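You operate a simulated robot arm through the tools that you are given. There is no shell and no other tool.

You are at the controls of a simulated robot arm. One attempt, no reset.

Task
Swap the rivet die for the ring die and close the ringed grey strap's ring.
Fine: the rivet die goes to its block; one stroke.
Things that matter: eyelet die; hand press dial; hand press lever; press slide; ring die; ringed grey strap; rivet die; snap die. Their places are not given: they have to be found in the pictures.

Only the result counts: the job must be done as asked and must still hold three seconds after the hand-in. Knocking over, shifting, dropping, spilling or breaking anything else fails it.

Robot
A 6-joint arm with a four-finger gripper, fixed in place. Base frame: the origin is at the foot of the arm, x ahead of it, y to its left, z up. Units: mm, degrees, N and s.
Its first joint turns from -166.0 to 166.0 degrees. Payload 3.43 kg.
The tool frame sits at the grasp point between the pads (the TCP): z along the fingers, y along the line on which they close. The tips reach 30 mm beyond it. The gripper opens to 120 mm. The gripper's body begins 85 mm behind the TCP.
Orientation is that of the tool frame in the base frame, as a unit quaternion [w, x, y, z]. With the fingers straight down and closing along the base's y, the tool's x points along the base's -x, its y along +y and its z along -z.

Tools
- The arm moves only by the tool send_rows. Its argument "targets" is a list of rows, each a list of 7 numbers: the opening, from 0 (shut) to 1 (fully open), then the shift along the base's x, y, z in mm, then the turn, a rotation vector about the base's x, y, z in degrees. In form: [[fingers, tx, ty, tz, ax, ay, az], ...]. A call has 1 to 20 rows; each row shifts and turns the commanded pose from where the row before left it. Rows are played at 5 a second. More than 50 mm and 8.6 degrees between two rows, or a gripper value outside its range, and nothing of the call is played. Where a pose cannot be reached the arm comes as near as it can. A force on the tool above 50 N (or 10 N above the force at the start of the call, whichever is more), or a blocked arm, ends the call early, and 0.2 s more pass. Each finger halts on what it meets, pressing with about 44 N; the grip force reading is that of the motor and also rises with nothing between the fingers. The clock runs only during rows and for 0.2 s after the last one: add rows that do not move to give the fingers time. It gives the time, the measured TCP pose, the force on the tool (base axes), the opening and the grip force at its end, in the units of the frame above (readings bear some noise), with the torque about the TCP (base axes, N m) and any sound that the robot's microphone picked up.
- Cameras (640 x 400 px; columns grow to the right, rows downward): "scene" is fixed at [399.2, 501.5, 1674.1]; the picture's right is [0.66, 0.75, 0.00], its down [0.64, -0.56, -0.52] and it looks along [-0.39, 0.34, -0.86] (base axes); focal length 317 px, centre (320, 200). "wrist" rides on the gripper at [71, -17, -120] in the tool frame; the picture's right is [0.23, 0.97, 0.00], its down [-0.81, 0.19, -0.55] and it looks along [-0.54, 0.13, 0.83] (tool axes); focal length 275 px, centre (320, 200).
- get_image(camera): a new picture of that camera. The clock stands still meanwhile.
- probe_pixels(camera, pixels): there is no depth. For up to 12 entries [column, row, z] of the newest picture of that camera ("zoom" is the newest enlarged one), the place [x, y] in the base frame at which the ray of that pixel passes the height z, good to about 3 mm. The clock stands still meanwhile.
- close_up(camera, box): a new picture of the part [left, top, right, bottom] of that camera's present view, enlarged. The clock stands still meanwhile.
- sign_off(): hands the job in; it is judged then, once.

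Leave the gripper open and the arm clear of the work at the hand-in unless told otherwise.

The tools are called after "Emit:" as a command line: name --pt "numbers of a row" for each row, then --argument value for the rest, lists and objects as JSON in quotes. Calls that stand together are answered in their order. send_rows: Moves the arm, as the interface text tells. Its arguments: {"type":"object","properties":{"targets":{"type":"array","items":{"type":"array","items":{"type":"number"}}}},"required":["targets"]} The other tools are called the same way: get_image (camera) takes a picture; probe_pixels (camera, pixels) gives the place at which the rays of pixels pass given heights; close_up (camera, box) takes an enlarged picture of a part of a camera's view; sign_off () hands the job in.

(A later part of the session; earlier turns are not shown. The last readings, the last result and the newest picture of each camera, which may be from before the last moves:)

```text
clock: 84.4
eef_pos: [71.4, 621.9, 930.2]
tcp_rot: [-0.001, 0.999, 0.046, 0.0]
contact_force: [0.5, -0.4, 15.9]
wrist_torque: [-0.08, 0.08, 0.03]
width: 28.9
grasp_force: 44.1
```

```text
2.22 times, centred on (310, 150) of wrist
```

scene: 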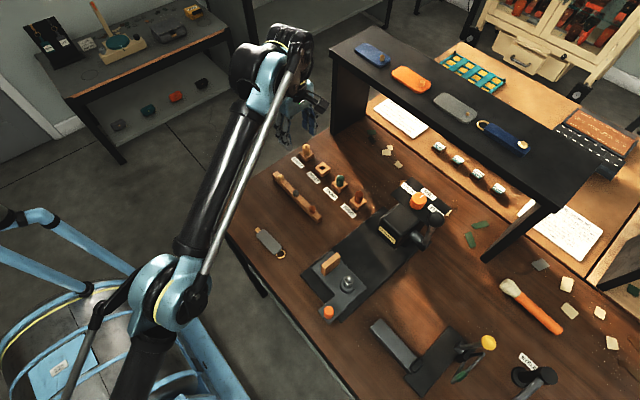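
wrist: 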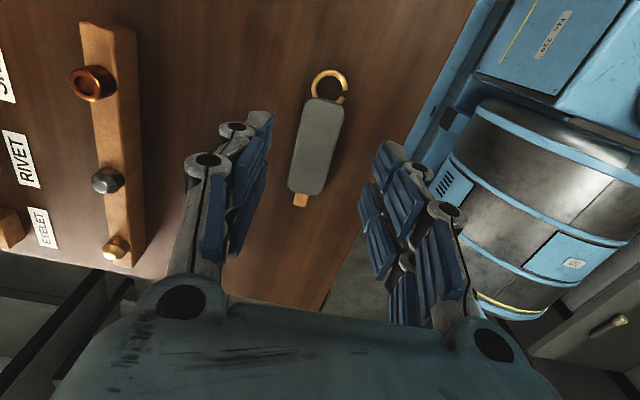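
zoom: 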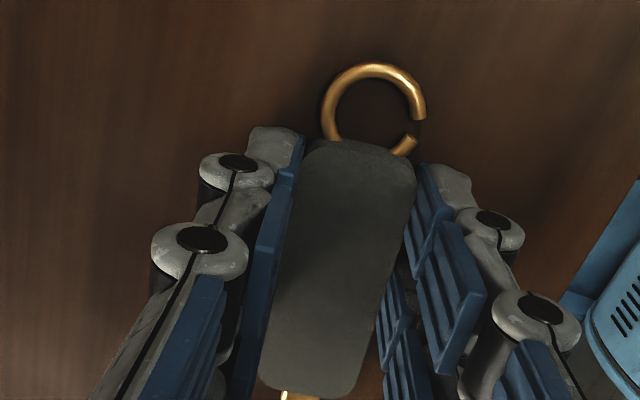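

Gripped at width 28.9 mm. Lifting slowly.

Emit:
send_rows --pt "0.0 0 0 2 0 0 0" --pt "0.0 0 0 3 0 0 0" --pt "0.0 0 0 5 0 0 0" --pt "0.0 0 0 10 0 0 0" --pt "0.0 0 0 15 0 0 0" --pt "0.0 0 0 0 0 0 0"

Emit:
close_up --camera "wrist" --box '[220, 60, 400, 240]'

Emit:
close_up --camera "scene" --box '[230, 200, 330, 275]'

```text
clock: 85.8
eef_pos: [70.9, 621.7, 964.8]
tcp_rot: [0.0, 0.999, 0.047, 0.0]
contact_force: [0.1, 0.1, -0.3]
wrist_torque: [0.01, -0.04, 0.03]
width: 28.7
grasp_force: 43.7
```

```text
2.22 times, centred on (310, 150) of wrist
```

zoom: 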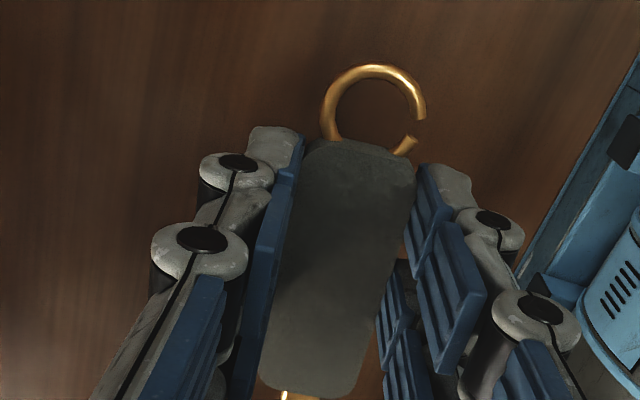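

```text
5.33 times, centred on (280, 238) of scene
```

zoom: 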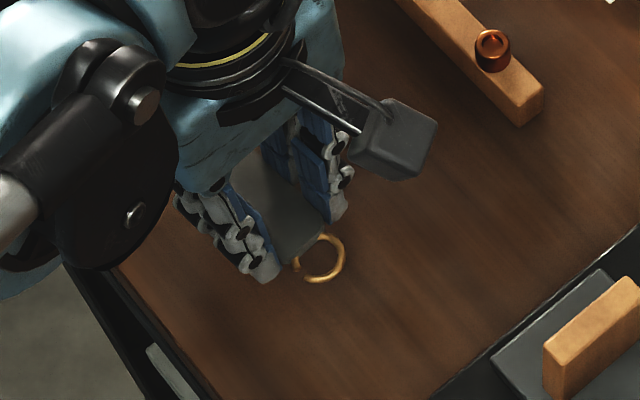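

Strap is held; ring centre is at about 32 mm ahead of TCP along the tool x. I rise, rotate back −5.4° to align with base x and move to where the camera looks straight down on the ring die.

Emit:
send_rows --pt "0.0 0 0 25 0 0 -2.7" --pt "0.0 0 0 25 0 0 -2.7" --pt "0.0 10 4 22 0 0 0" --pt "0.0 40 14 0 0 0 0" --pt "0.0 45 16 0 0 0 0" --pt "0.0 44 17 0 0 0 0" --pt "0.0 0 0 0 0 0 0" --pt "0.0 0 0 0 0 0 0"

Emit:
get_image --camera "wrist"

Emit:
close_up --camera "wrist" --box '[266, 0, 346, 50]'

Emit:
close_up --camera "wrist" --box '[240, 0, 400, 120]'

```text
clock: 87.6
eef_pos: [211.6, 673.5, 1037.3]
tcp_rot: [0.0, 1.0, 0.001, 0.0]
contact_force: [0.9, -0.2, 0.4]
wrist_torque: [0.0, 0.01, 0.02]
width: 29.1
grasp_force: 43.6
```

```text
taken
```

wrist: 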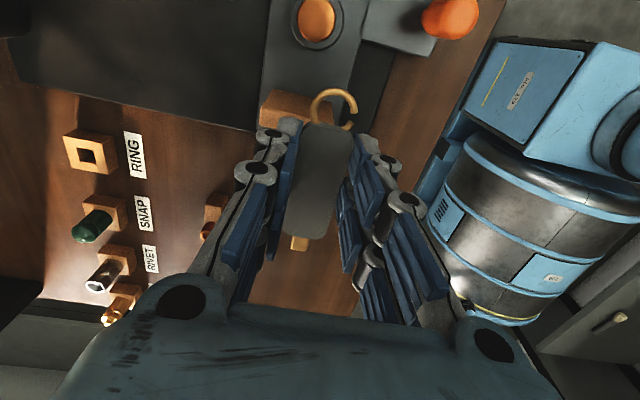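

```text
8.00 times, centred on (306, 25) of wrist
```

zoom: 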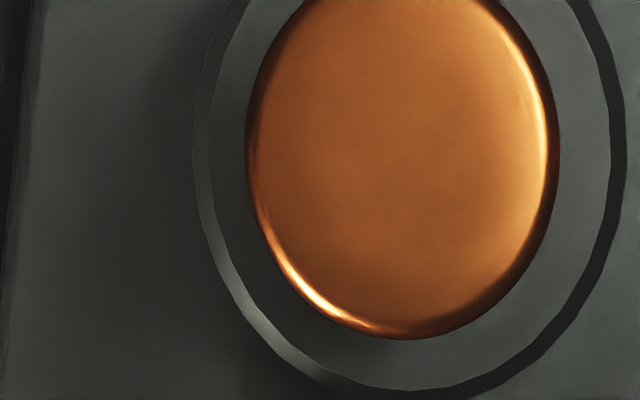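

```text
3.33 times, centred on (320, 60) of wrist
```

zoom: 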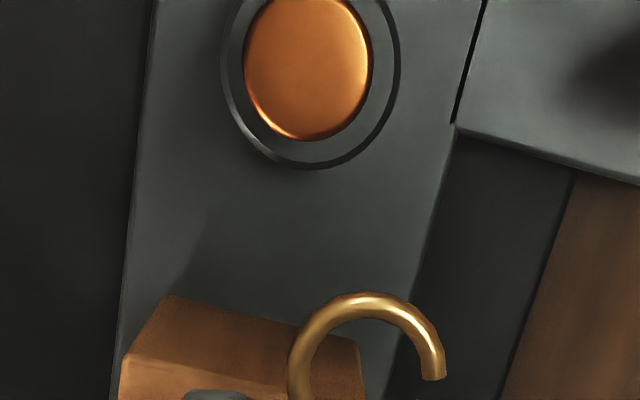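

The die/boss now appear at about (281.2, 691.7) – the slide crept ~3 mm in +y earlier, harmless. Target TCP = (249.0, 691.9) so the ring lies over the die. Move there at this height, then look.

Emit:
send_rows --pt "0.0 18.7 9.2 0 0 0 0" --pt "0.0 18.7 9.2 0 0 0 0" --pt "0.0 0 0 -6 0 0 0" --pt "0.0 0 0 -6 0 0 0" --pt "0.0 0 0 0 0 0 0"

Emit:
get_image --camera "wrist"

Emit:
close_up --camera "wrist" --box '[270, 50, 380, 170]'

Emit:
close_up --camera "scene" --box '[290, 220, 400, 300]'

```text
clock: 88.8
eef_pos: [248.0, 692.1, 1026.0]
tcp_rot: [0.001, 1.0, 0.0, -0.001]
contact_force: [0.5, -0.4, 0.2]
wrist_torque: [0.01, 0.03, 0.01]
width: 29.1
grasp_force: 43.9
```

```text
taken
```

wrist: 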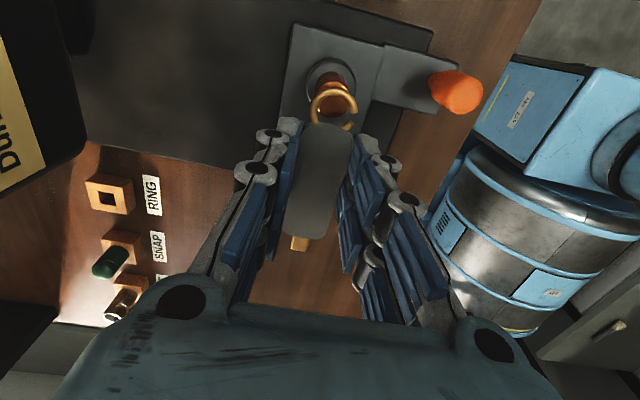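

```text
3.33 times, centred on (325, 110) of wrist
```

zoom: 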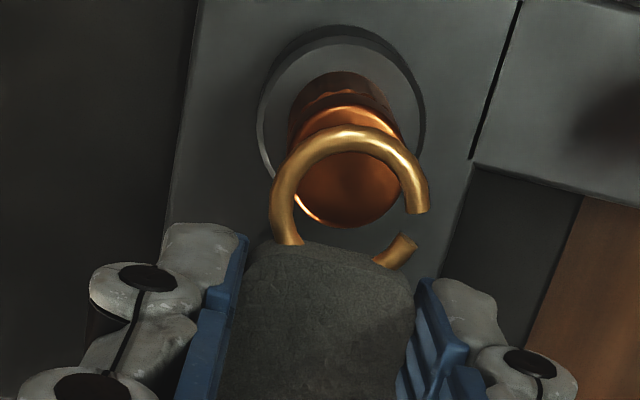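

```text
5.00 times, centred on (345, 260) of scene
```

zoom: 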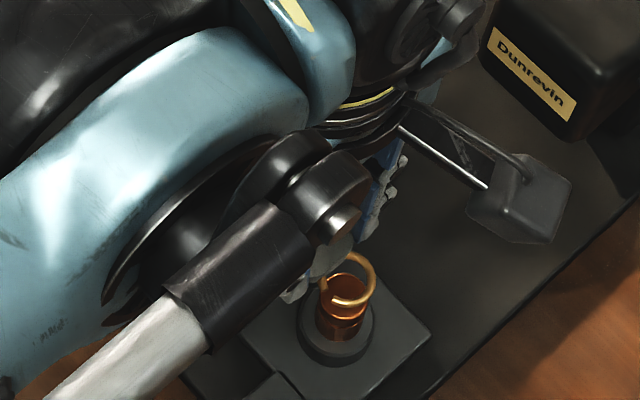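

Ring is centred over the die (prediction matches the image). Lowering toward the rest.

Emit:
send_rows --pt "0.0 0 0 -4 0 0 0" --pt "0.0 0 0 -4 0 0 0" --pt "0.0 0 0 -3 0 0 0" --pt "0.0 0 0 0 0 0 0"

Emit:
close_up --camera "wrist" --box '[270, 50, 380, 170]'

Emit:
close_up --camera "scene" --box '[310, 235, 390, 295]'

```text
clock: 89.8
eef_pos: [248.1, 692.8, 1012.8]
tcp_rot: [0.0, 1.0, 0.0, 0.0]
contact_force: [-0.3, 0.1, 0.3]
wrist_torque: [0.03, 0.0, 0.03]
width: 29.0
grasp_force: 44.2
```

```text
3.33 times, centred on (325, 110) of wrist
```

zoom: 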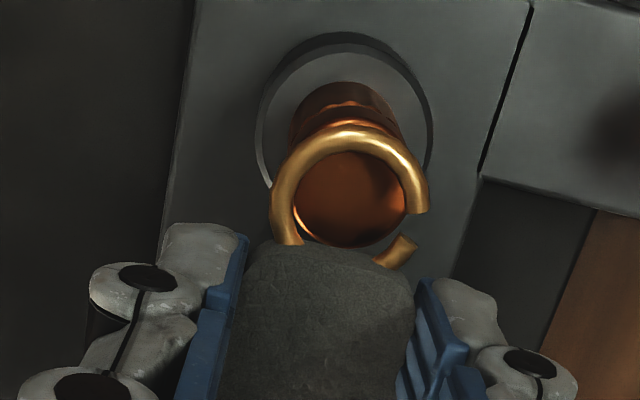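

```text
6.67 times, centred on (350, 265) of scene
```

zoom: 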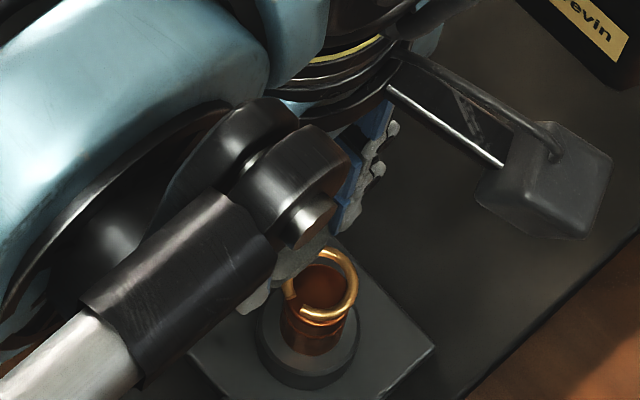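

Ring and die nearly concentric in view. Final 1 mm steps until contact.

Emit:
send_rows --pt "0.0 0 0 -1 0 0 0" --pt "0.0 0 0 -1 0 0 0" --pt "0.0 0 0 -1 0 0 0"

```text
clock: 90.6
eef_pos: [248.2, 692.6, 1010.2]
tcp_rot: [0.0, 1.0, 0.0, 0.0]
contact_force: [-0.4, 0.6, -0.4]
wrist_torque: [0.0, 0.02, 0.01]
width: 28.9
grasp_force: 44.3
```

Emit:
send_rows --pt "0.0 0 0 -1 0 0 0" --pt "0.0 0 0 -1 0 0 0" --pt "0.0 0 0 0 0 0 0"

Emit:
close_up --camera "wrist" --box '[270, 50, 380, 170]'

```text
clock: 91.4
eef_pos: [247.8, 694.0, 1008.6]
tcp_rot: [-0.001, 1.0, 0.0, 0.0]
contact_force: [0.3, 0.1, 0.3]
wrist_torque: [0.0, 0.0, -0.01]
width: 28.7
grasp_force: 44.4
```

```text
3.33 times, centred on (325, 110) of wrist
```

zoom: 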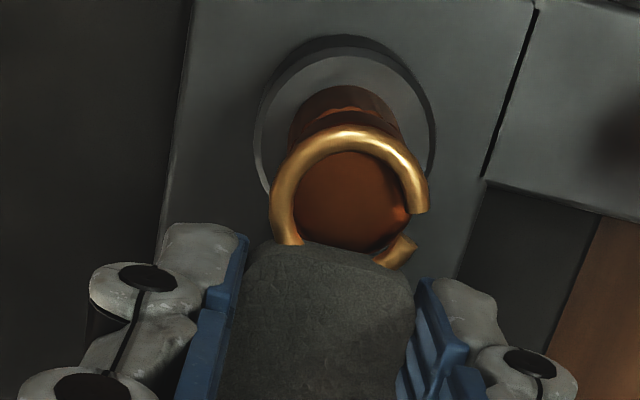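

Still no contact at ~1009. Continue carefully.

Emit:
send_rows --pt "0.0 0 0 -1 0 0 0" --pt "0.0 0 0 -1 0 0 0" --pt "0.0 0 0 0 0 0 0"

Emit:
close_up --camera "wrist" --box '[270, 50, 380, 170]'

```text
clock: 92.2
eef_pos: [247.9, 692.2, 1005.8]
tcp_rot: [0.0, 1.0, -0.001, 0.0]
contact_force: [0.1, -0.4, -0.1]
wrist_torque: [0.0, -0.04, -0.01]
width: 28.8
grasp_force: 44.2
```

```text
3.33 times, centred on (325, 110) of wrist
```

zoom: 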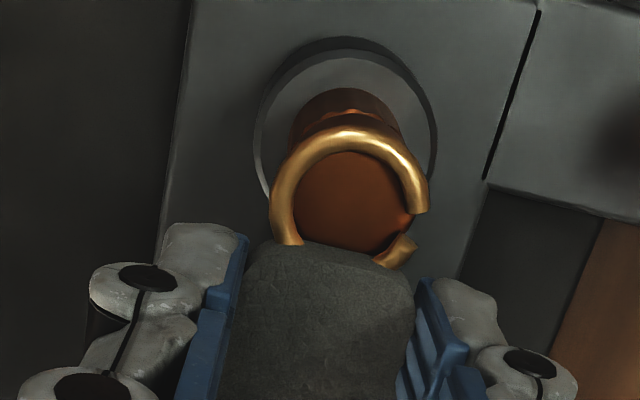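

Continue lowering 2 mm more.

Emit:
send_rows --pt "0.0 0 0 -1 0 0 0" --pt "0.0 0 0 -1 0 0 0" --pt "0.0 0 0 0 0 0 0"

Emit:
close_up --camera "wrist" --box '[270, 50, 380, 170]'

```text
clock: 93.0
eef_pos: [249.2, 691.2, 1005.6]
tcp_rot: [0.0, 1.0, 0.0, 0.0]
contact_force: [3.9, 1.7, 31.4]
wrist_torque: [0.02, 0.62, -0.05]
width: 29.1
grasp_force: 43.8
```

```text
3.33 times, centred on (325, 110) of wrist
```

zoom: 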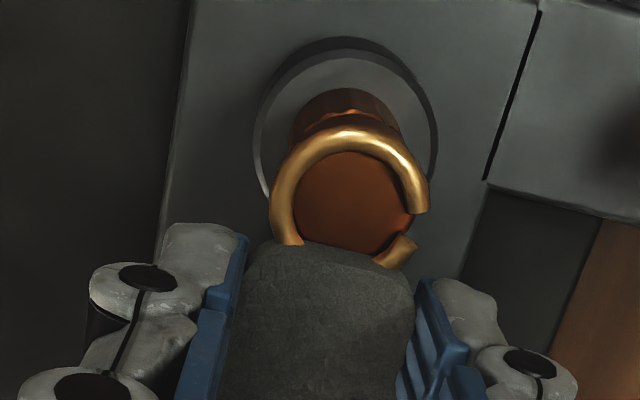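

Contact 31 N; torque shows it is at x≈225, i.e. the strap rests on the wooden rest. Ease up 0.7 mm, then open the fingers.

Emit:
send_rows --pt "0.0 0 0 0.8 0 0 0" --pt "0.0 0 0 0 0 0 0" --pt "0.27 0 0 0 0 0 0" --pt "0.35 0 0 0 0 0 0" --pt "0.42 0 0 0 0 0 0" --pt "0.42 0 0 0 0 0 0"

Emit:
get_image --camera "wrist"

Emit:
close_up --camera "wrist" --box '[250, 40, 390, 240]'

```text
clock: 94.4
eef_pos: [248.5, 692.2, 1004.4]
tcp_rot: [0.0, 1.0, 0.0, -0.001]
contact_force: [-1.1, -0.1, 0.3]
wrist_torque: [-0.02, 0.01, 0.01]
width: 50.4
grasp_force: 0.0
```

```text
taken
```

wrist: 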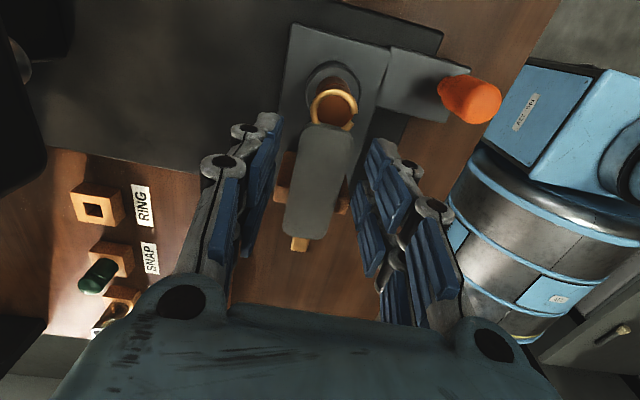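

```text
2.00 times, centred on (320, 140) of wrist
```

zoom: 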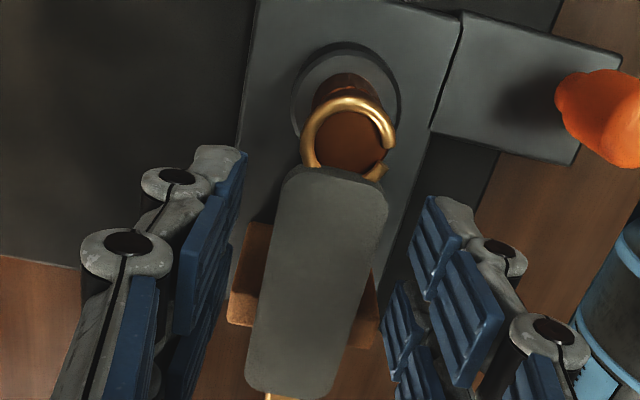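

The strap rests on the wood with the ring on the die. Withdrawing straight up.

Emit:
send_rows --pt "0.42 0 0 6 0 0 0" --pt "0.42 0 0 15 0 0 0" --pt "0.42 0 0 25 0 0 0" --pt "0.42 0 0 30 0 0 0" --pt "0.42 0 0 0 0 0 0"

Emit:
get_image --camera "wrist"

Emit:
close_up --camera "wrist" --box '[270, 20, 400, 180]'

Emit:
close_up --camera "scene" --box '[290, 220, 400, 310]'

```text
clock: 95.6
eef_pos: [247.1, 691.5, 1081.4]
tcp_rot: [0.0, 1.0, 0.0, 0.0]
contact_force: [0.2, 0.6, -0.2]
wrist_torque: [-0.02, 0.0, 0.02]
width: 50.4
grasp_force: 0.1
```

```text
taken
```

wrist: 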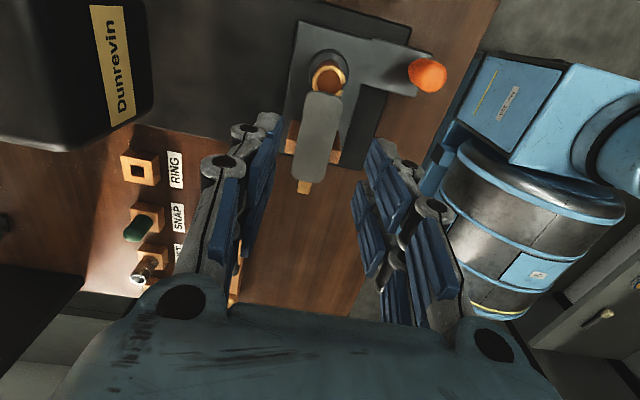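

```text
2.50 times, centred on (335, 100) of wrist
```

zoom: 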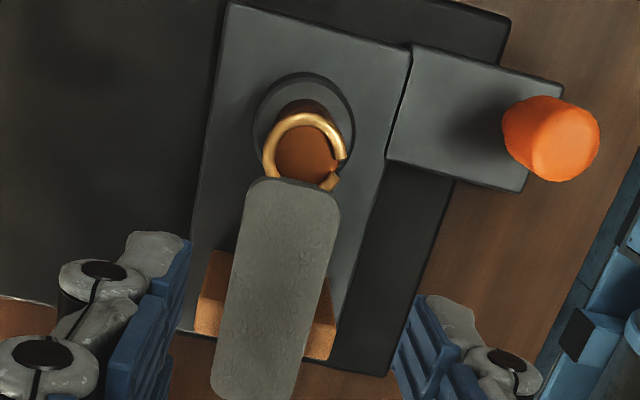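

```text
4.44 times, centred on (345, 265) of scene
```

zoom: 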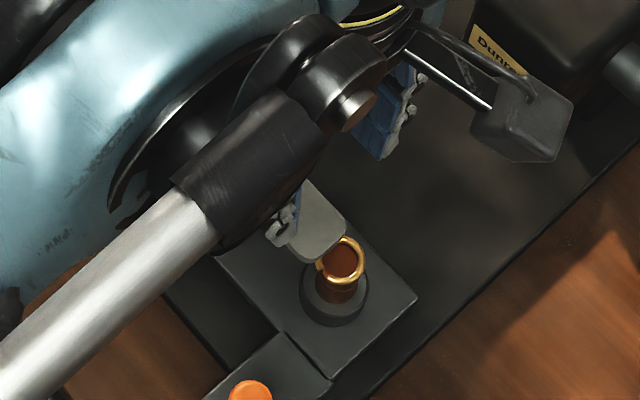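

Strap placed. Next the slide: I rotate back −90° to yaw 90 while moving to a spot in front of the orange knob (x≈298, y≈545), high enough to be clear.

Emit:
send_rows --pt "0.4 0 -10 0 0 0 -8.2" --pt "0.4 5 -14 0 0 0 -8.2" --pt "0.4 5 -14 0 0 0 -8.2" --pt "0.4 5 -14 0 0 0 -8.2" --pt "0.4 5 -14 0 0 0 -8.2" --pt "0.4 5 -14 0 0 0 -8.2" --pt "0.4 5 -14 0 0 0 -8.2" --pt "0.4 5 -14 0 0 0 -8.2" --pt "0.4 5 -14 0 0 0 -8.2" --pt "0.4 5 -14 0 0 0 -8.2" --pt "0.4 5 -14 0 0 0 -8.0" --pt "0.4 0 0 0 0 0 0" --pt "0.4 0 0 0 0 0 0"

Emit:
get_image --camera "wrist"

Emit:
close_up --camera "scene" --box '[290, 220, 410, 320]'

Emit:
close_up --camera "wrist" --box '[230, 100, 430, 260]'

```text
clock: 98.4
eef_pos: [299.1, 541.2, 1080.7]
tcp_rot: [-0.002, -0.707, 0.708, 0.001]
contact_force: [0.3, -0.3, -0.3]
wrist_torque: [-0.01, 0.03, 0.03]
width: 47.8
grasp_force: 0.0
```

```text
taken
```

wrist: 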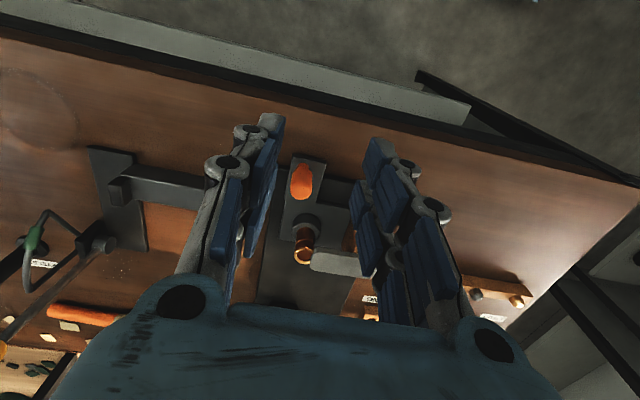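

```text
4.00 times, centred on (350, 270) of scene
```

zoom: 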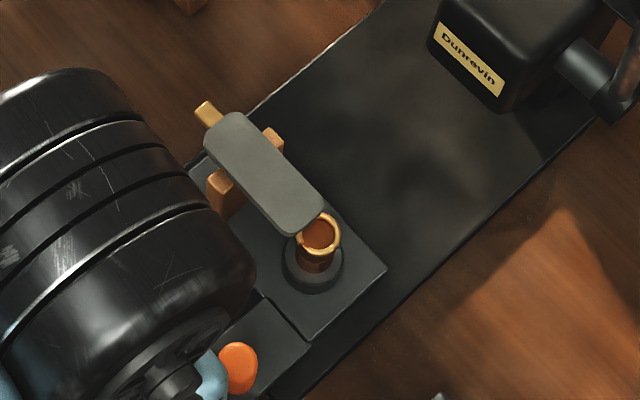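

```text
2.50 times, centred on (330, 180) of wrist
```

zoom: 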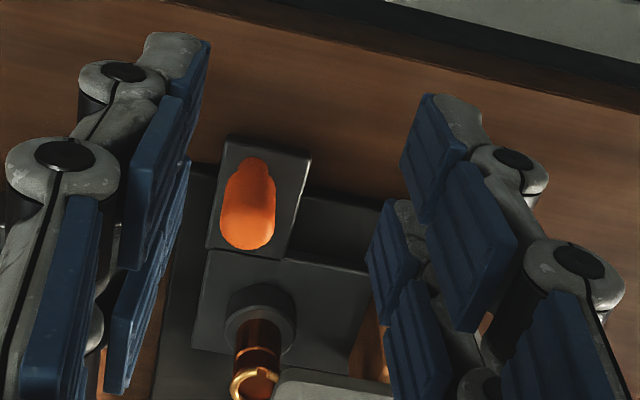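

The strap lies properly: ring around the top of the ring die, body on the wood. Knob axis ≈(300.5,619). I'll zoom to verify ring seating, then close fingers and lower in front of the knob.

Emit:
close_up --camera "scene" --box '[335, 250, 367, 270]'

Emit:
send_rows --pt "0.2 1.4 10 -30 0 0 0" --pt "0.0 0 10 -30 0 0 0" --pt "0.0 0 5 -30 0 0 0" --pt "0.0 0 5 -28 0 0 0" --pt "0.0 0 0 0 0 0 0" --pt "0.0 0 0 0 0 0 0"

Emit:
get_image --camera "wrist"

Emit:
close_up --camera "wrist" --box '[250, 100, 390, 240]'

```text
16.00 times, centred on (351, 260) of scene
```

zoom: 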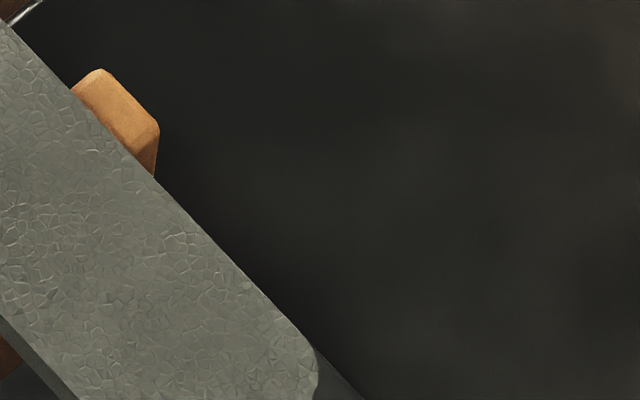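

```text
clock: 99.8
eef_pos: [298.4, 573.5, 962.1]
tcp_rot: [-0.001, -0.707, 0.707, 0.0]
contact_force: [0.3, 0.8, 0.0]
wrist_torque: [0.04, -0.03, 0.03]
width: 0.0
grasp_force: 33.0
```

```text
taken
```

wrist: 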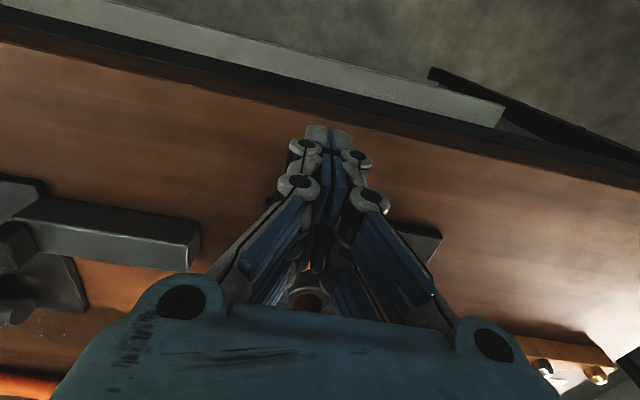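

```text
2.86 times, centred on (320, 170) of wrist
```

zoom: 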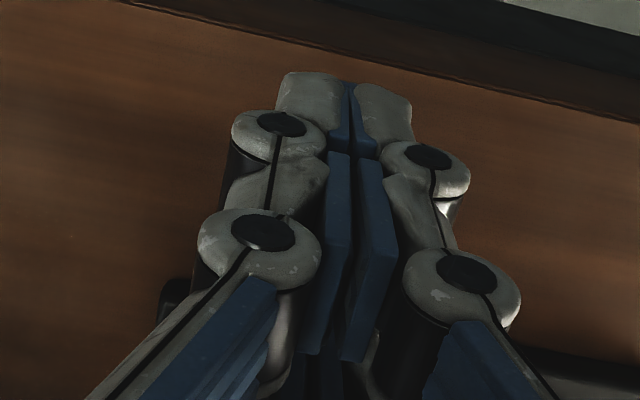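

Fingers closed in front of the knob. Check the ring on the die from the scene view, then push +y slowly.

Emit:
close_up --camera "scene" --box '[334, 268, 366, 288]'

Emit:
close_up --camera "scene" --box '[290, 230, 410, 330]'

Emit:
send_rows --pt "0.0 1 6 0 0 0 0" --pt "0.0 0 6 0 0 0 0" --pt "0.0 0 4 0 0 0 0" --pt "0.0 0 0 0 0 0 0"

```text
16.00 times, centred on (350, 278) of scene
```

zoom: 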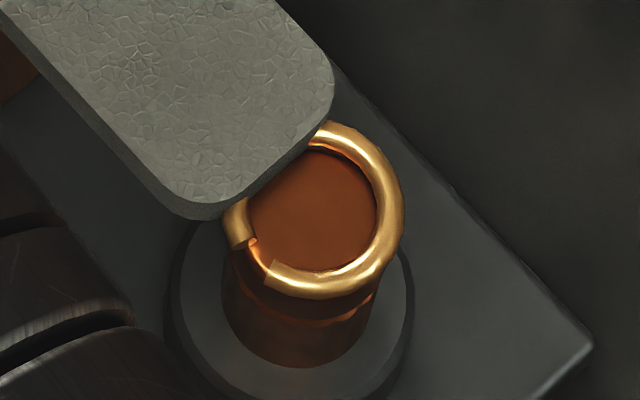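

```text
4.00 times, centred on (350, 280) of scene
```

zoom: 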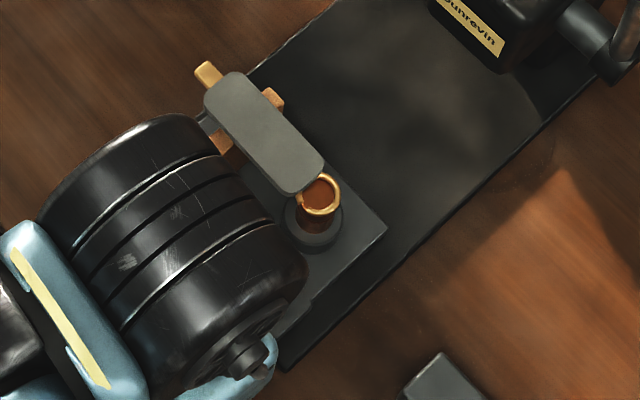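

```text
clock: 100.8
eef_pos: [299.8, 587.0, 962.8]
tcp_rot: [0.001, 0.707, -0.707, 0.0]
contact_force: [0.9, -1.3, -0.5]
wrist_torque: [0.03, -0.01, 0.0]
width: 0.0
grasp_force: 34.0
```

The ring lies concentric on the die top. TCP y≈588, no contact yet; continue in small steps.

Emit:
send_rows --pt "0.0 0 3 0 0 0 0" --pt "0.0 0 3 0 0 0 0" --pt "0.0 0 3 0 0 0 0" --pt "0.0 0 3 0 0 0 0"

Emit:
get_image --camera "wrist"

```text
clock: 101.8
eef_pos: [300.2, 600.3, 963.0]
tcp_rot: [0.0, -0.707, 0.707, 0.001]
contact_force: [0.5, -2.4, -0.2]
wrist_torque: [0.02, 0.01, -0.03]
width: 0.0
grasp_force: 33.1
```

```text
taken
```

wrist: 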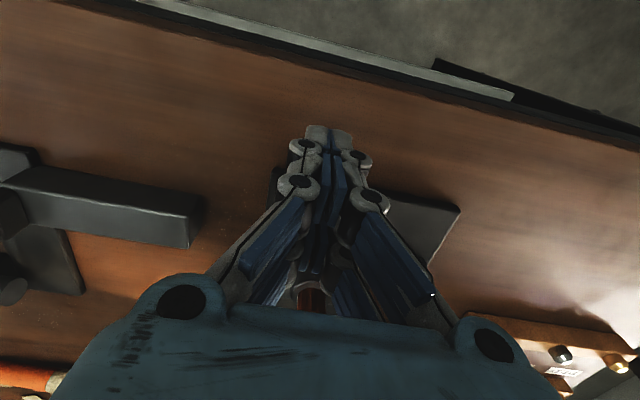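

A slight −2.4 N in y: contact with the knob likely begins. Push on 20 mm at moderate speed and check.

Emit:
send_rows --pt "0.0 0 4 0 0 0 0" --pt "0.0 0 4 0 0 0 0" --pt "0.0 0 4 0 0 0 0" --pt "0.0 0 4 0 0 0 0" --pt "0.0 0 4 0 0 0 0" --pt "0.0 0 0 0 0 0 0"

Emit:
close_up --camera "scene" --box '[290, 220, 430, 330]'

```text
clock: 103.2
eef_pos: [301.1, 620.3, 963.2]
tcp_rot: [-0.001, -0.707, 0.707, 0.001]
contact_force: [-0.4, -0.6, 0.1]
wrist_torque: [-0.02, 0.03, -0.01]
width: 0.0
grasp_force: 33.3
```

```text
3.64 times, centred on (360, 275) of scene
```

zoom: 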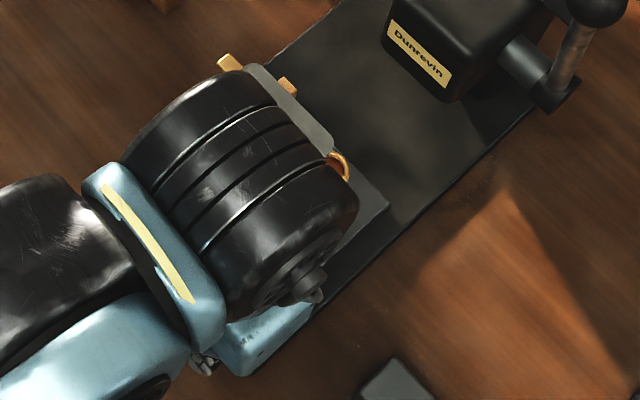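

I'll check the wrist view to see how the slide relates to the fingers.

Emit:
get_image --camera "wrist"

Emit:
close_up --camera "scene" --box '[340, 240, 400, 280]'

```text
taken
```

wrist: 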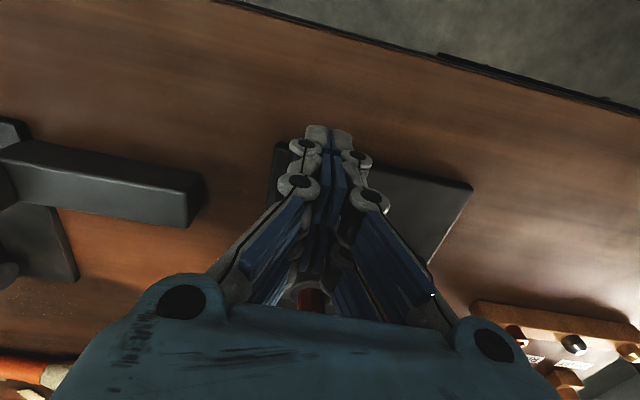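

```text
10.00 times, centred on (370, 260) of scene
```

zoom: 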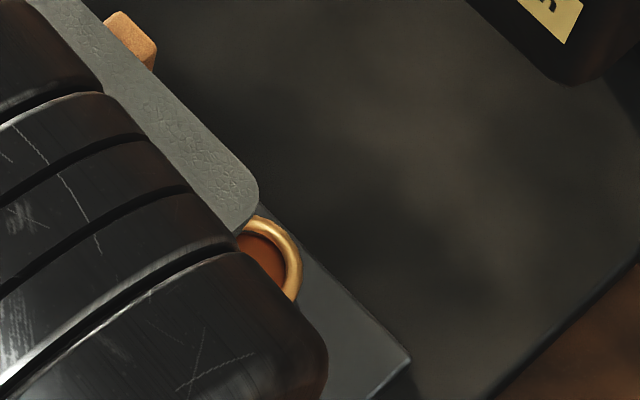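

The slide has moved ~40 mm with the knob, strap still in place. Keep pushing at 4 mm per row.

Emit:
send_rows --pt "0.0 0 4 0 0 0 0" --pt "0.0 0 4 0 0 0 0" --pt "0.0 0 4 0 0 0 0" --pt "0.0 0 4 0 0 0 0" --pt "0.0 0 4 0 0 0 0" --pt "0.0 0 4 0 0 0 0" --pt "0.0 0 4 0 0 0 0" --pt "0.0 0 4 0 0 0 0" --pt "0.0 0 4 0 0 0 0" --pt "0.0 0 4 0 0 0 0" --pt "0.0 0 0 0 0 0 0"

Emit:
close_up --camera "scene" --box '[320, 200, 440, 300]'

```text
clock: 105.6
eef_pos: [299.8, 659.4, 964.0]
tcp_rot: [-0.002, -0.707, 0.707, 0.0]
contact_force: [-0.4, -2.3, 0.0]
wrist_torque: [0.05, 0.02, 0.01]
width: 6.1
grasp_force: 32.8
```

```text
4.00 times, centred on (380, 250) of scene
```

zoom: 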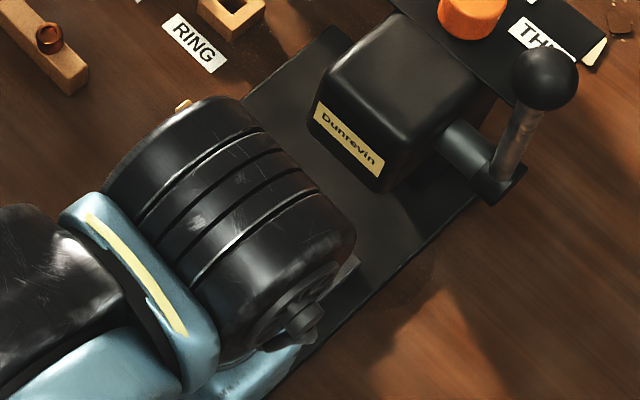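

Fingers are being wedged slightly apart by the round knob (6 mm) but pushing works. Continue more slowly toward the stop.

Emit:
send_rows --pt "0.0 0 3 0 0 0 0" --pt "0.0 0 3 0 0 0 0" --pt "0.0 0 3 0 0 0 0" --pt "0.0 0 3 0 0 0 0" --pt "0.0 0 3 0 0 0 0" --pt "0.0 0 3 0 0 0 0" --pt "0.0 0 0 0 0 0 0"

Emit:
get_image --camera "wrist"

Emit:
close_up --camera "scene" --box '[320, 200, 440, 300]'

```text
clock: 107.2
eef_pos: [300.1, 678.4, 963.4]
tcp_rot: [-0.001, -0.707, 0.707, 0.0]
contact_force: [0.0, -2.1, 0.3]
wrist_torque: [0.03, -0.01, 0.03]
width: 5.8
grasp_force: 33.5
```

```text
taken
```

wrist: 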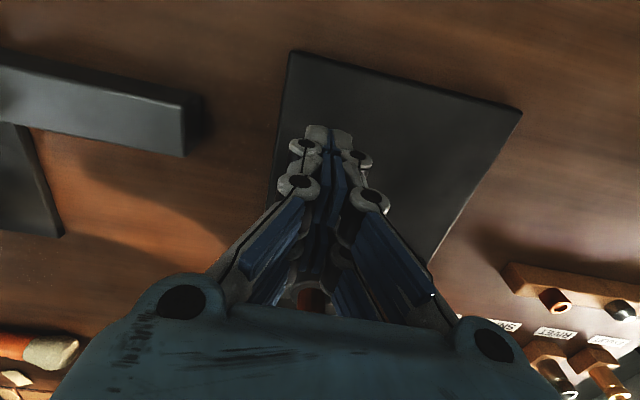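

```text
4.00 times, centred on (380, 250) of scene
```

zoom: 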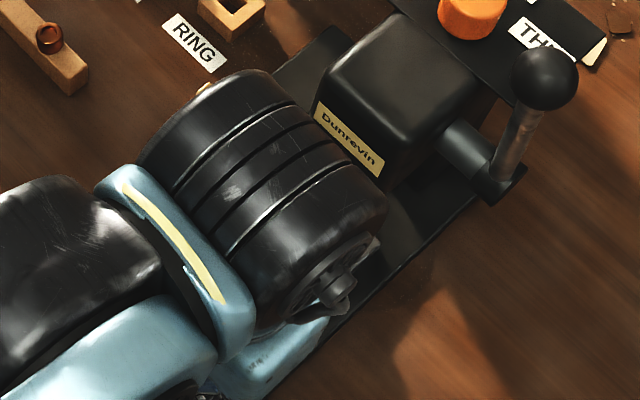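

Slide has moved ~98 mm (die near y≈790). Continue at 2 mm per row until the end stop.

Emit:
send_rows --pt "0.0 0 2 0 0 0 0" --pt "0.0 0 2 0 0 0 0" --pt "0.0 0 2 0 0 0 0" --pt "0.0 0 2 0 0 0 0" --pt "0.0 0 0 0 0 0 0"

```text
clock: 108.4
eef_pos: [299.7, 686.3, 962.8]
tcp_rot: [0.001, 0.707, -0.707, 0.0]
contact_force: [0.7, -2.0, 0.0]
wrist_torque: [0.01, -0.01, -0.03]
width: 0.0
grasp_force: 33.2
```

Still moving freely (−2 N). Continue.

Emit:
send_rows --pt "0.0 0 2 0 0 0 0" --pt "0.0 0 2 0 0 0 0" --pt "0.0 0 2 0 0 0 0" --pt "0.0 0 0 0 0 0 0"

Emit:
close_up --camera "scene" --box '[320, 200, 440, 300]'

```text
clock: 109.4
eef_pos: [300.4, 692.1, 963.6]
tcp_rot: [-0.001, -0.707, 0.707, -0.001]
contact_force: [-0.5, -2.2, -0.3]
wrist_torque: [0.0, -0.01, 0.02]
width: 6.0
grasp_force: 33.6
```

```text
4.00 times, centred on (380, 250) of scene
```

zoom: 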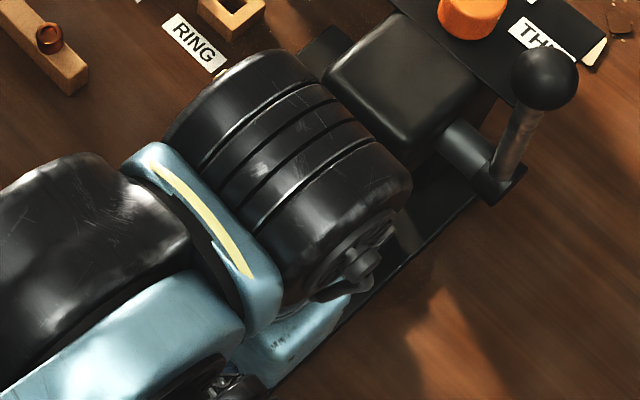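

Continue 1.5 mm per row, watching the force.

Emit:
send_rows --pt "0.0 0 1.5 0 0 0 0" --pt "0.0 0 1.5 0 0 0 0" --pt "0.0 0 1.5 0 0 0 0" --pt "0.0 0 1.5 0 0 0 0" --pt "0.0 0 0 0 0 0 0"

```text
clock: 110.6
eef_pos: [301.7, 697.6, 963.5]
tcp_rot: [0.002, 0.708, -0.707, -0.001]
contact_force: [-0.7, -2.6, -0.9]
wrist_torque: [-0.01, 0.04, 0.02]
width: 6.0
grasp_force: 33.7
```

No stop felt yet after ~118 mm. I'll back off and take a tilted look at the ring relative to the ram before pushing further.

Emit:
send_rows --pt "0.0 0 -15 0 0 0 0" --pt "0.0 0 -30 10 0 0 0" --pt "0.3 0 -30 30 7.5 0 0" --pt "0.5 0 -20 35 7.5 0 0" --pt "0.6 0 0 20 7.5 0 0" --pt "0.6 0 0 0 7.5 0 0" --pt "0.6 0 0 0 0 0 0" --pt "0.6 0 0 0 0 0 0"

Emit:
get_image --camera "wrist"

Emit:
close_up --camera "wrist" --box '[240, 90, 400, 250]'

Emit:
close_up --camera "scene" --box '[330, 190, 450, 290]'

```text
clock: 112.4
eef_pos: [300.7, 602.4, 1058.6]
tcp_rot: [-0.182, 0.683, -0.683, -0.184]
contact_force: [0.5, 0.3, 0.4]
wrist_torque: [0.0, 0.0, -0.02]
width: 71.9
grasp_force: 0.1
```

```text
taken
```

wrist: 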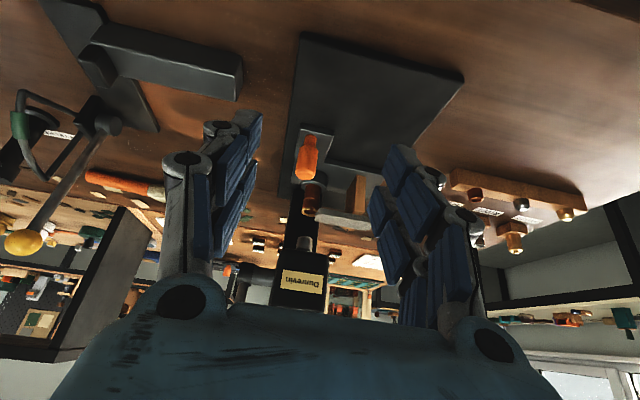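

```text
2.50 times, centred on (320, 170) of wrist
```

zoom: 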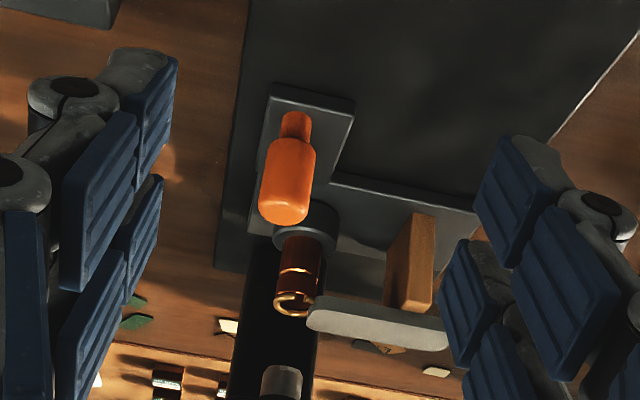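

```text
4.00 times, centred on (390, 240) of scene
```

zoom: 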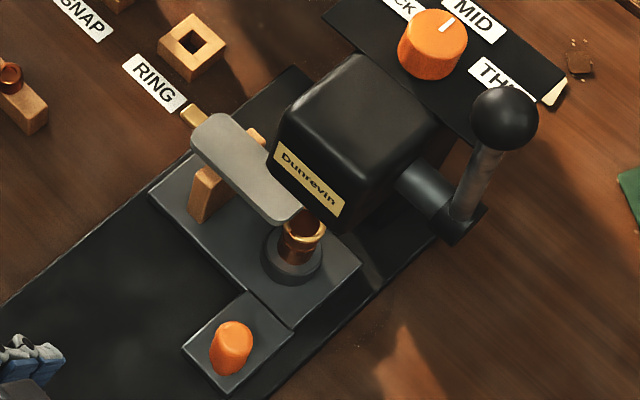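

The strap is intact on the slide, and the die is entering under the head. Zoom in on the ring/ram region.

Emit:
close_up --camera "wrist" --box '[285, 180, 345, 270]'

Emit:
close_up --camera "scene" --box '[345, 220, 395, 260]'

```text
4.44 times, centred on (315, 225) of wrist
```

zoom: 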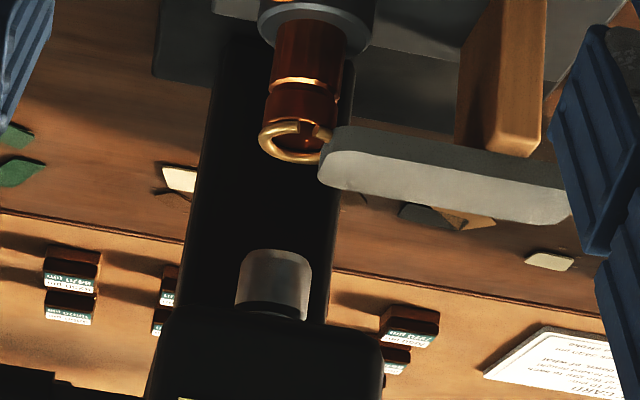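

```text
10.00 times, centred on (370, 240) of scene
```

zoom: 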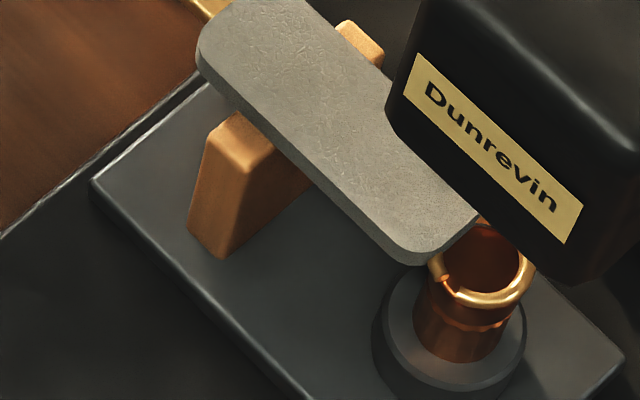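

Triangulated ram axis ≈ y 811; die now ≈ 809–812, so it's nearly home. I return to the knob and push gently in 1 mm steps until the stop is felt.

Emit:
send_rows --pt "0.3 0 0 0 -7.5 0 0" --pt "0.0 0 0 -20 -7.5 0 0" --pt "0.0 0 20 -35 -7.5 0 0" --pt "0.0 0 30 -30 -7.5 0 0" --pt "0.0 0 25 -10 0 0 0" --pt "0.0 0 10 0 0 0 0" --pt "0.0 0 5 0 0 0 0" --pt "0.0 0 0 0 0 0 0"

Emit:
get_image --camera "wrist"

```text
clock: 114.2
eef_pos: [300.6, 692.2, 963.0]
tcp_rot: [0.001, 0.707, -0.707, 0.0]
contact_force: [-0.5, -0.5, 0.4]
wrist_torque: [-0.02, 0.0, 0.01]
width: 0.0
grasp_force: 33.6
```

```text
taken
```

wrist: 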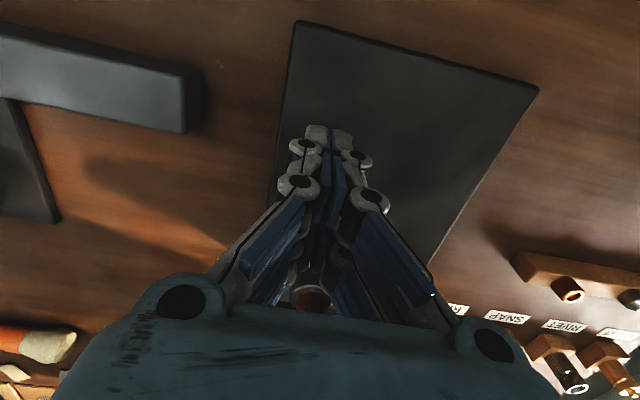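

Now at y≈692, no contact. Push on in 1 mm steps.

Emit:
send_rows --pt "0.0 0 2 0 0 0 0" --pt "0.0 0 2 0 0 0 0" --pt "0.0 0 1 0 0 0 0" --pt "0.0 0 1 0 0 0 0" --pt "0.0 0 1 0 0 0 0" --pt "0.0 0 0 0 0 0 0"

```text
clock: 115.6
eef_pos: [300.2, 700.4, 962.2]
tcp_rot: [-0.001, -0.707, 0.707, 0.0]
contact_force: [1.8, -2.2, -0.2]
wrist_torque: [0.0, -0.01, -0.06]
width: 6.0
grasp_force: 32.8
```

Emit:
send_rows --pt "0.0 0 1 0 0 0 0" --pt "0.0 0 1 0 0 0 0" --pt "0.0 0 1 0 0 0 0" --pt "0.0 0 0 0 0 0 0"

```text
clock: 116.6
eef_pos: [301.0, 704.0, 962.4]
tcp_rot: [-0.001, -0.707, 0.707, 0.0]
contact_force: [0.8, -3.0, 0.5]
wrist_torque: [0.02, 0.03, -0.04]
width: 6.1
grasp_force: 33.4
```

Still sliding with ~−3 N. Two more millimetres, then check visually.

Emit:
send_rows --pt "0.0 0 1 0 0 0 0" --pt "0.0 0 1 0 0 0 0" --pt "0.0 0 0 0 0 0 0"

Emit:
close_up --camera "scene" --box '[330, 190, 450, 290]'

```text
clock: 117.4
eef_pos: [300.4, 705.2, 962.9]
tcp_rot: [0.001, 0.707, -0.707, 0.0]
contact_force: [-0.8, -1.8, 1.1]
wrist_torque: [0.03, -0.01, 0.0]
width: 6.1
grasp_force: 33.2
```

```text
4.00 times, centred on (390, 240) of scene
```

zoom: 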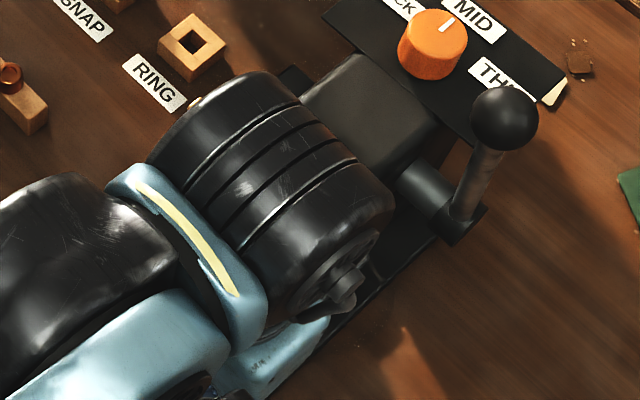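

No stop yet. I'll back off and get a side view (camera from −x looking +x) to judge die vs. ram alignment in y.

Emit:
send_rows --pt "0.0 0 -20 0 0 0 0" --pt "0.0 0 -35 15 0 0 0" --pt "0.2 0 -15 40 0 0 0" --pt "0.3 0 0 40 0 0 0" --pt "0.3 -18 3 0 0 0 -8.2" --pt "0.3 -18 3 0 0 0 -8.2" --pt "0.3 -18 3 0 0 0 -8.2" --pt "0.3 -18 3 0 0 0 -8.2" --pt "0.3 -18 3 0 0 0 -8.2" --pt "0.3 -18 3 0 0 0 -8.2" --pt "0.3 -18 3 0 0 0 -8.2" --pt "0.3 -18 3 0 0 0 -8.2" --pt "0.3 -18 3 0 0 0 -8.2" --pt "0.3 -18 3 0 0 0 -8.2" --pt "0.3 -18 3 0 0 0 -8.0" --pt "0.3 0 0 0 0 0 0"

Emit:
close_up --camera "scene" --box '[330, 190, 450, 290]'

Emit:
get_image --camera "wrist"

```text
clock: 120.8
eef_pos: [102.0, 668.1, 1057.4]
tcp_rot: [0.0, 0.001, 1.0, 0.0]
contact_force: [-0.1, -0.1, 0.2]
wrist_torque: [0.01, -0.01, -0.02]
width: 36.2
grasp_force: 0.1
```

```text
4.00 times, centred on (390, 240) of scene
```

zoom: 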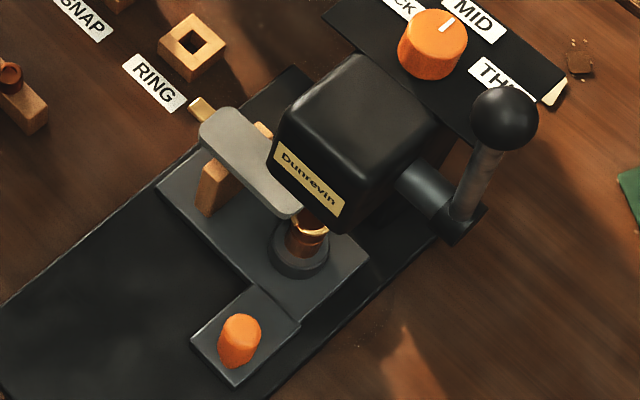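

```text
taken
```

wrist: 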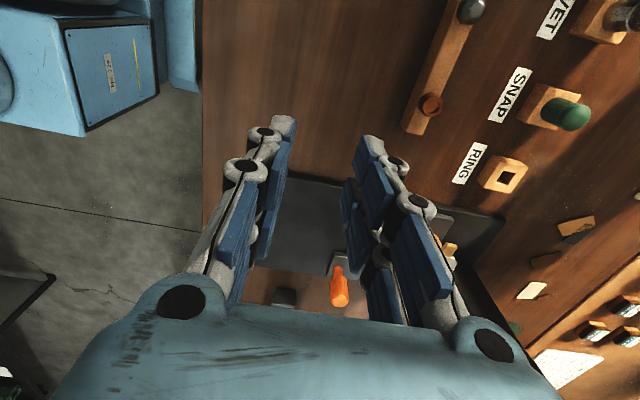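

The slide is under the head. Now tilt about y and move to y≈790 for the side view.

Emit:
send_rows --pt "0.3 0 30 -4 0 -7.5 0" --pt "0.3 0 30 -4 0 -7.5 0" --pt "0.3 0 31 -4 0 -7.5 0" --pt "0.3 0 31 -4 0 -7.5 0" --pt "0.3 0 0 0 0 0 0" --pt "0.3 0 0 0 0 0 0"

Emit:
get_image --camera "wrist"

Emit:
close_up --camera "wrist" --box '[260, 130, 400, 290]'

```text
clock: 122.2
eef_pos: [102.5, 789.6, 1041.6]
tcp_rot: [0.258, 0.0, 0.966, 0.0]
contact_force: [-0.8, -0.4, -0.1]
wrist_torque: [-0.01, 0.03, -0.03]
width: 35.9
grasp_force: 0.0
```

```text
taken
```

wrist: 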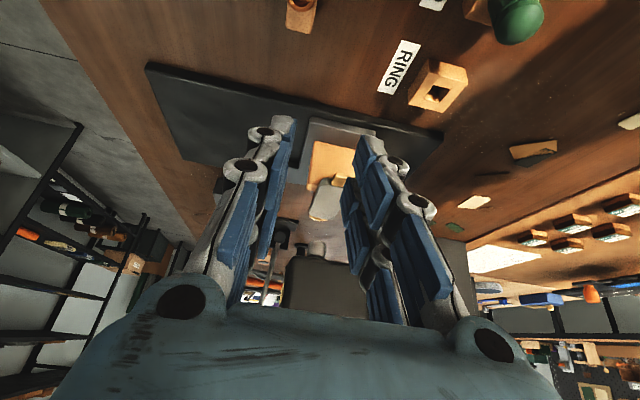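

```text
2.50 times, centred on (330, 210) of wrist
```

zoom: 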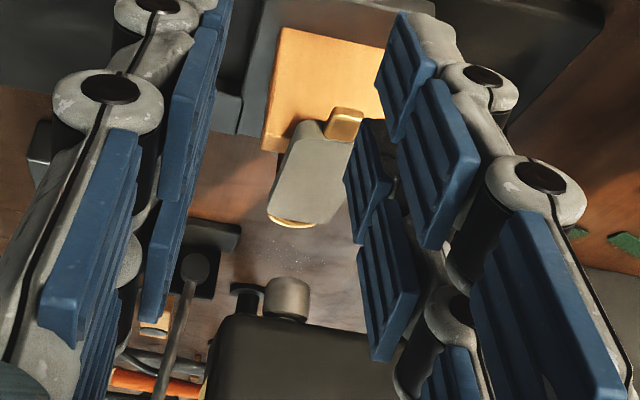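

In this side view, the ring at (292,222) and the ram at (288,298) are visible. Zooming in to compare their y positions accurately.

Emit:
close_up --camera "wrist" --box '[290, 195, 350, 265]'

Emit:
close_up --camera "wrist" --box '[295, 195, 340, 225]'

```text
5.71 times, centred on (320, 230) of wrist
```

zoom: 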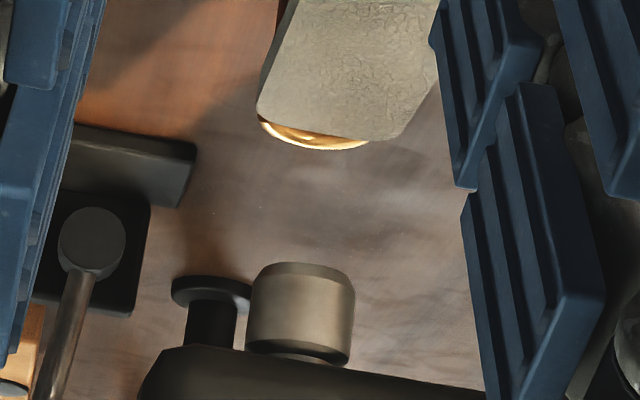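

```text
13.33 times, centred on (318, 210) of wrist
```

zoom: 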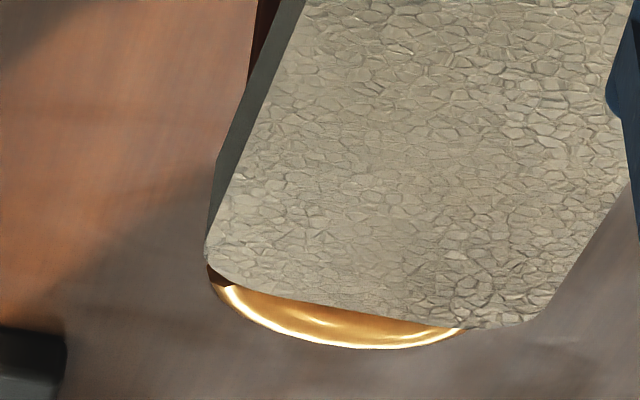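

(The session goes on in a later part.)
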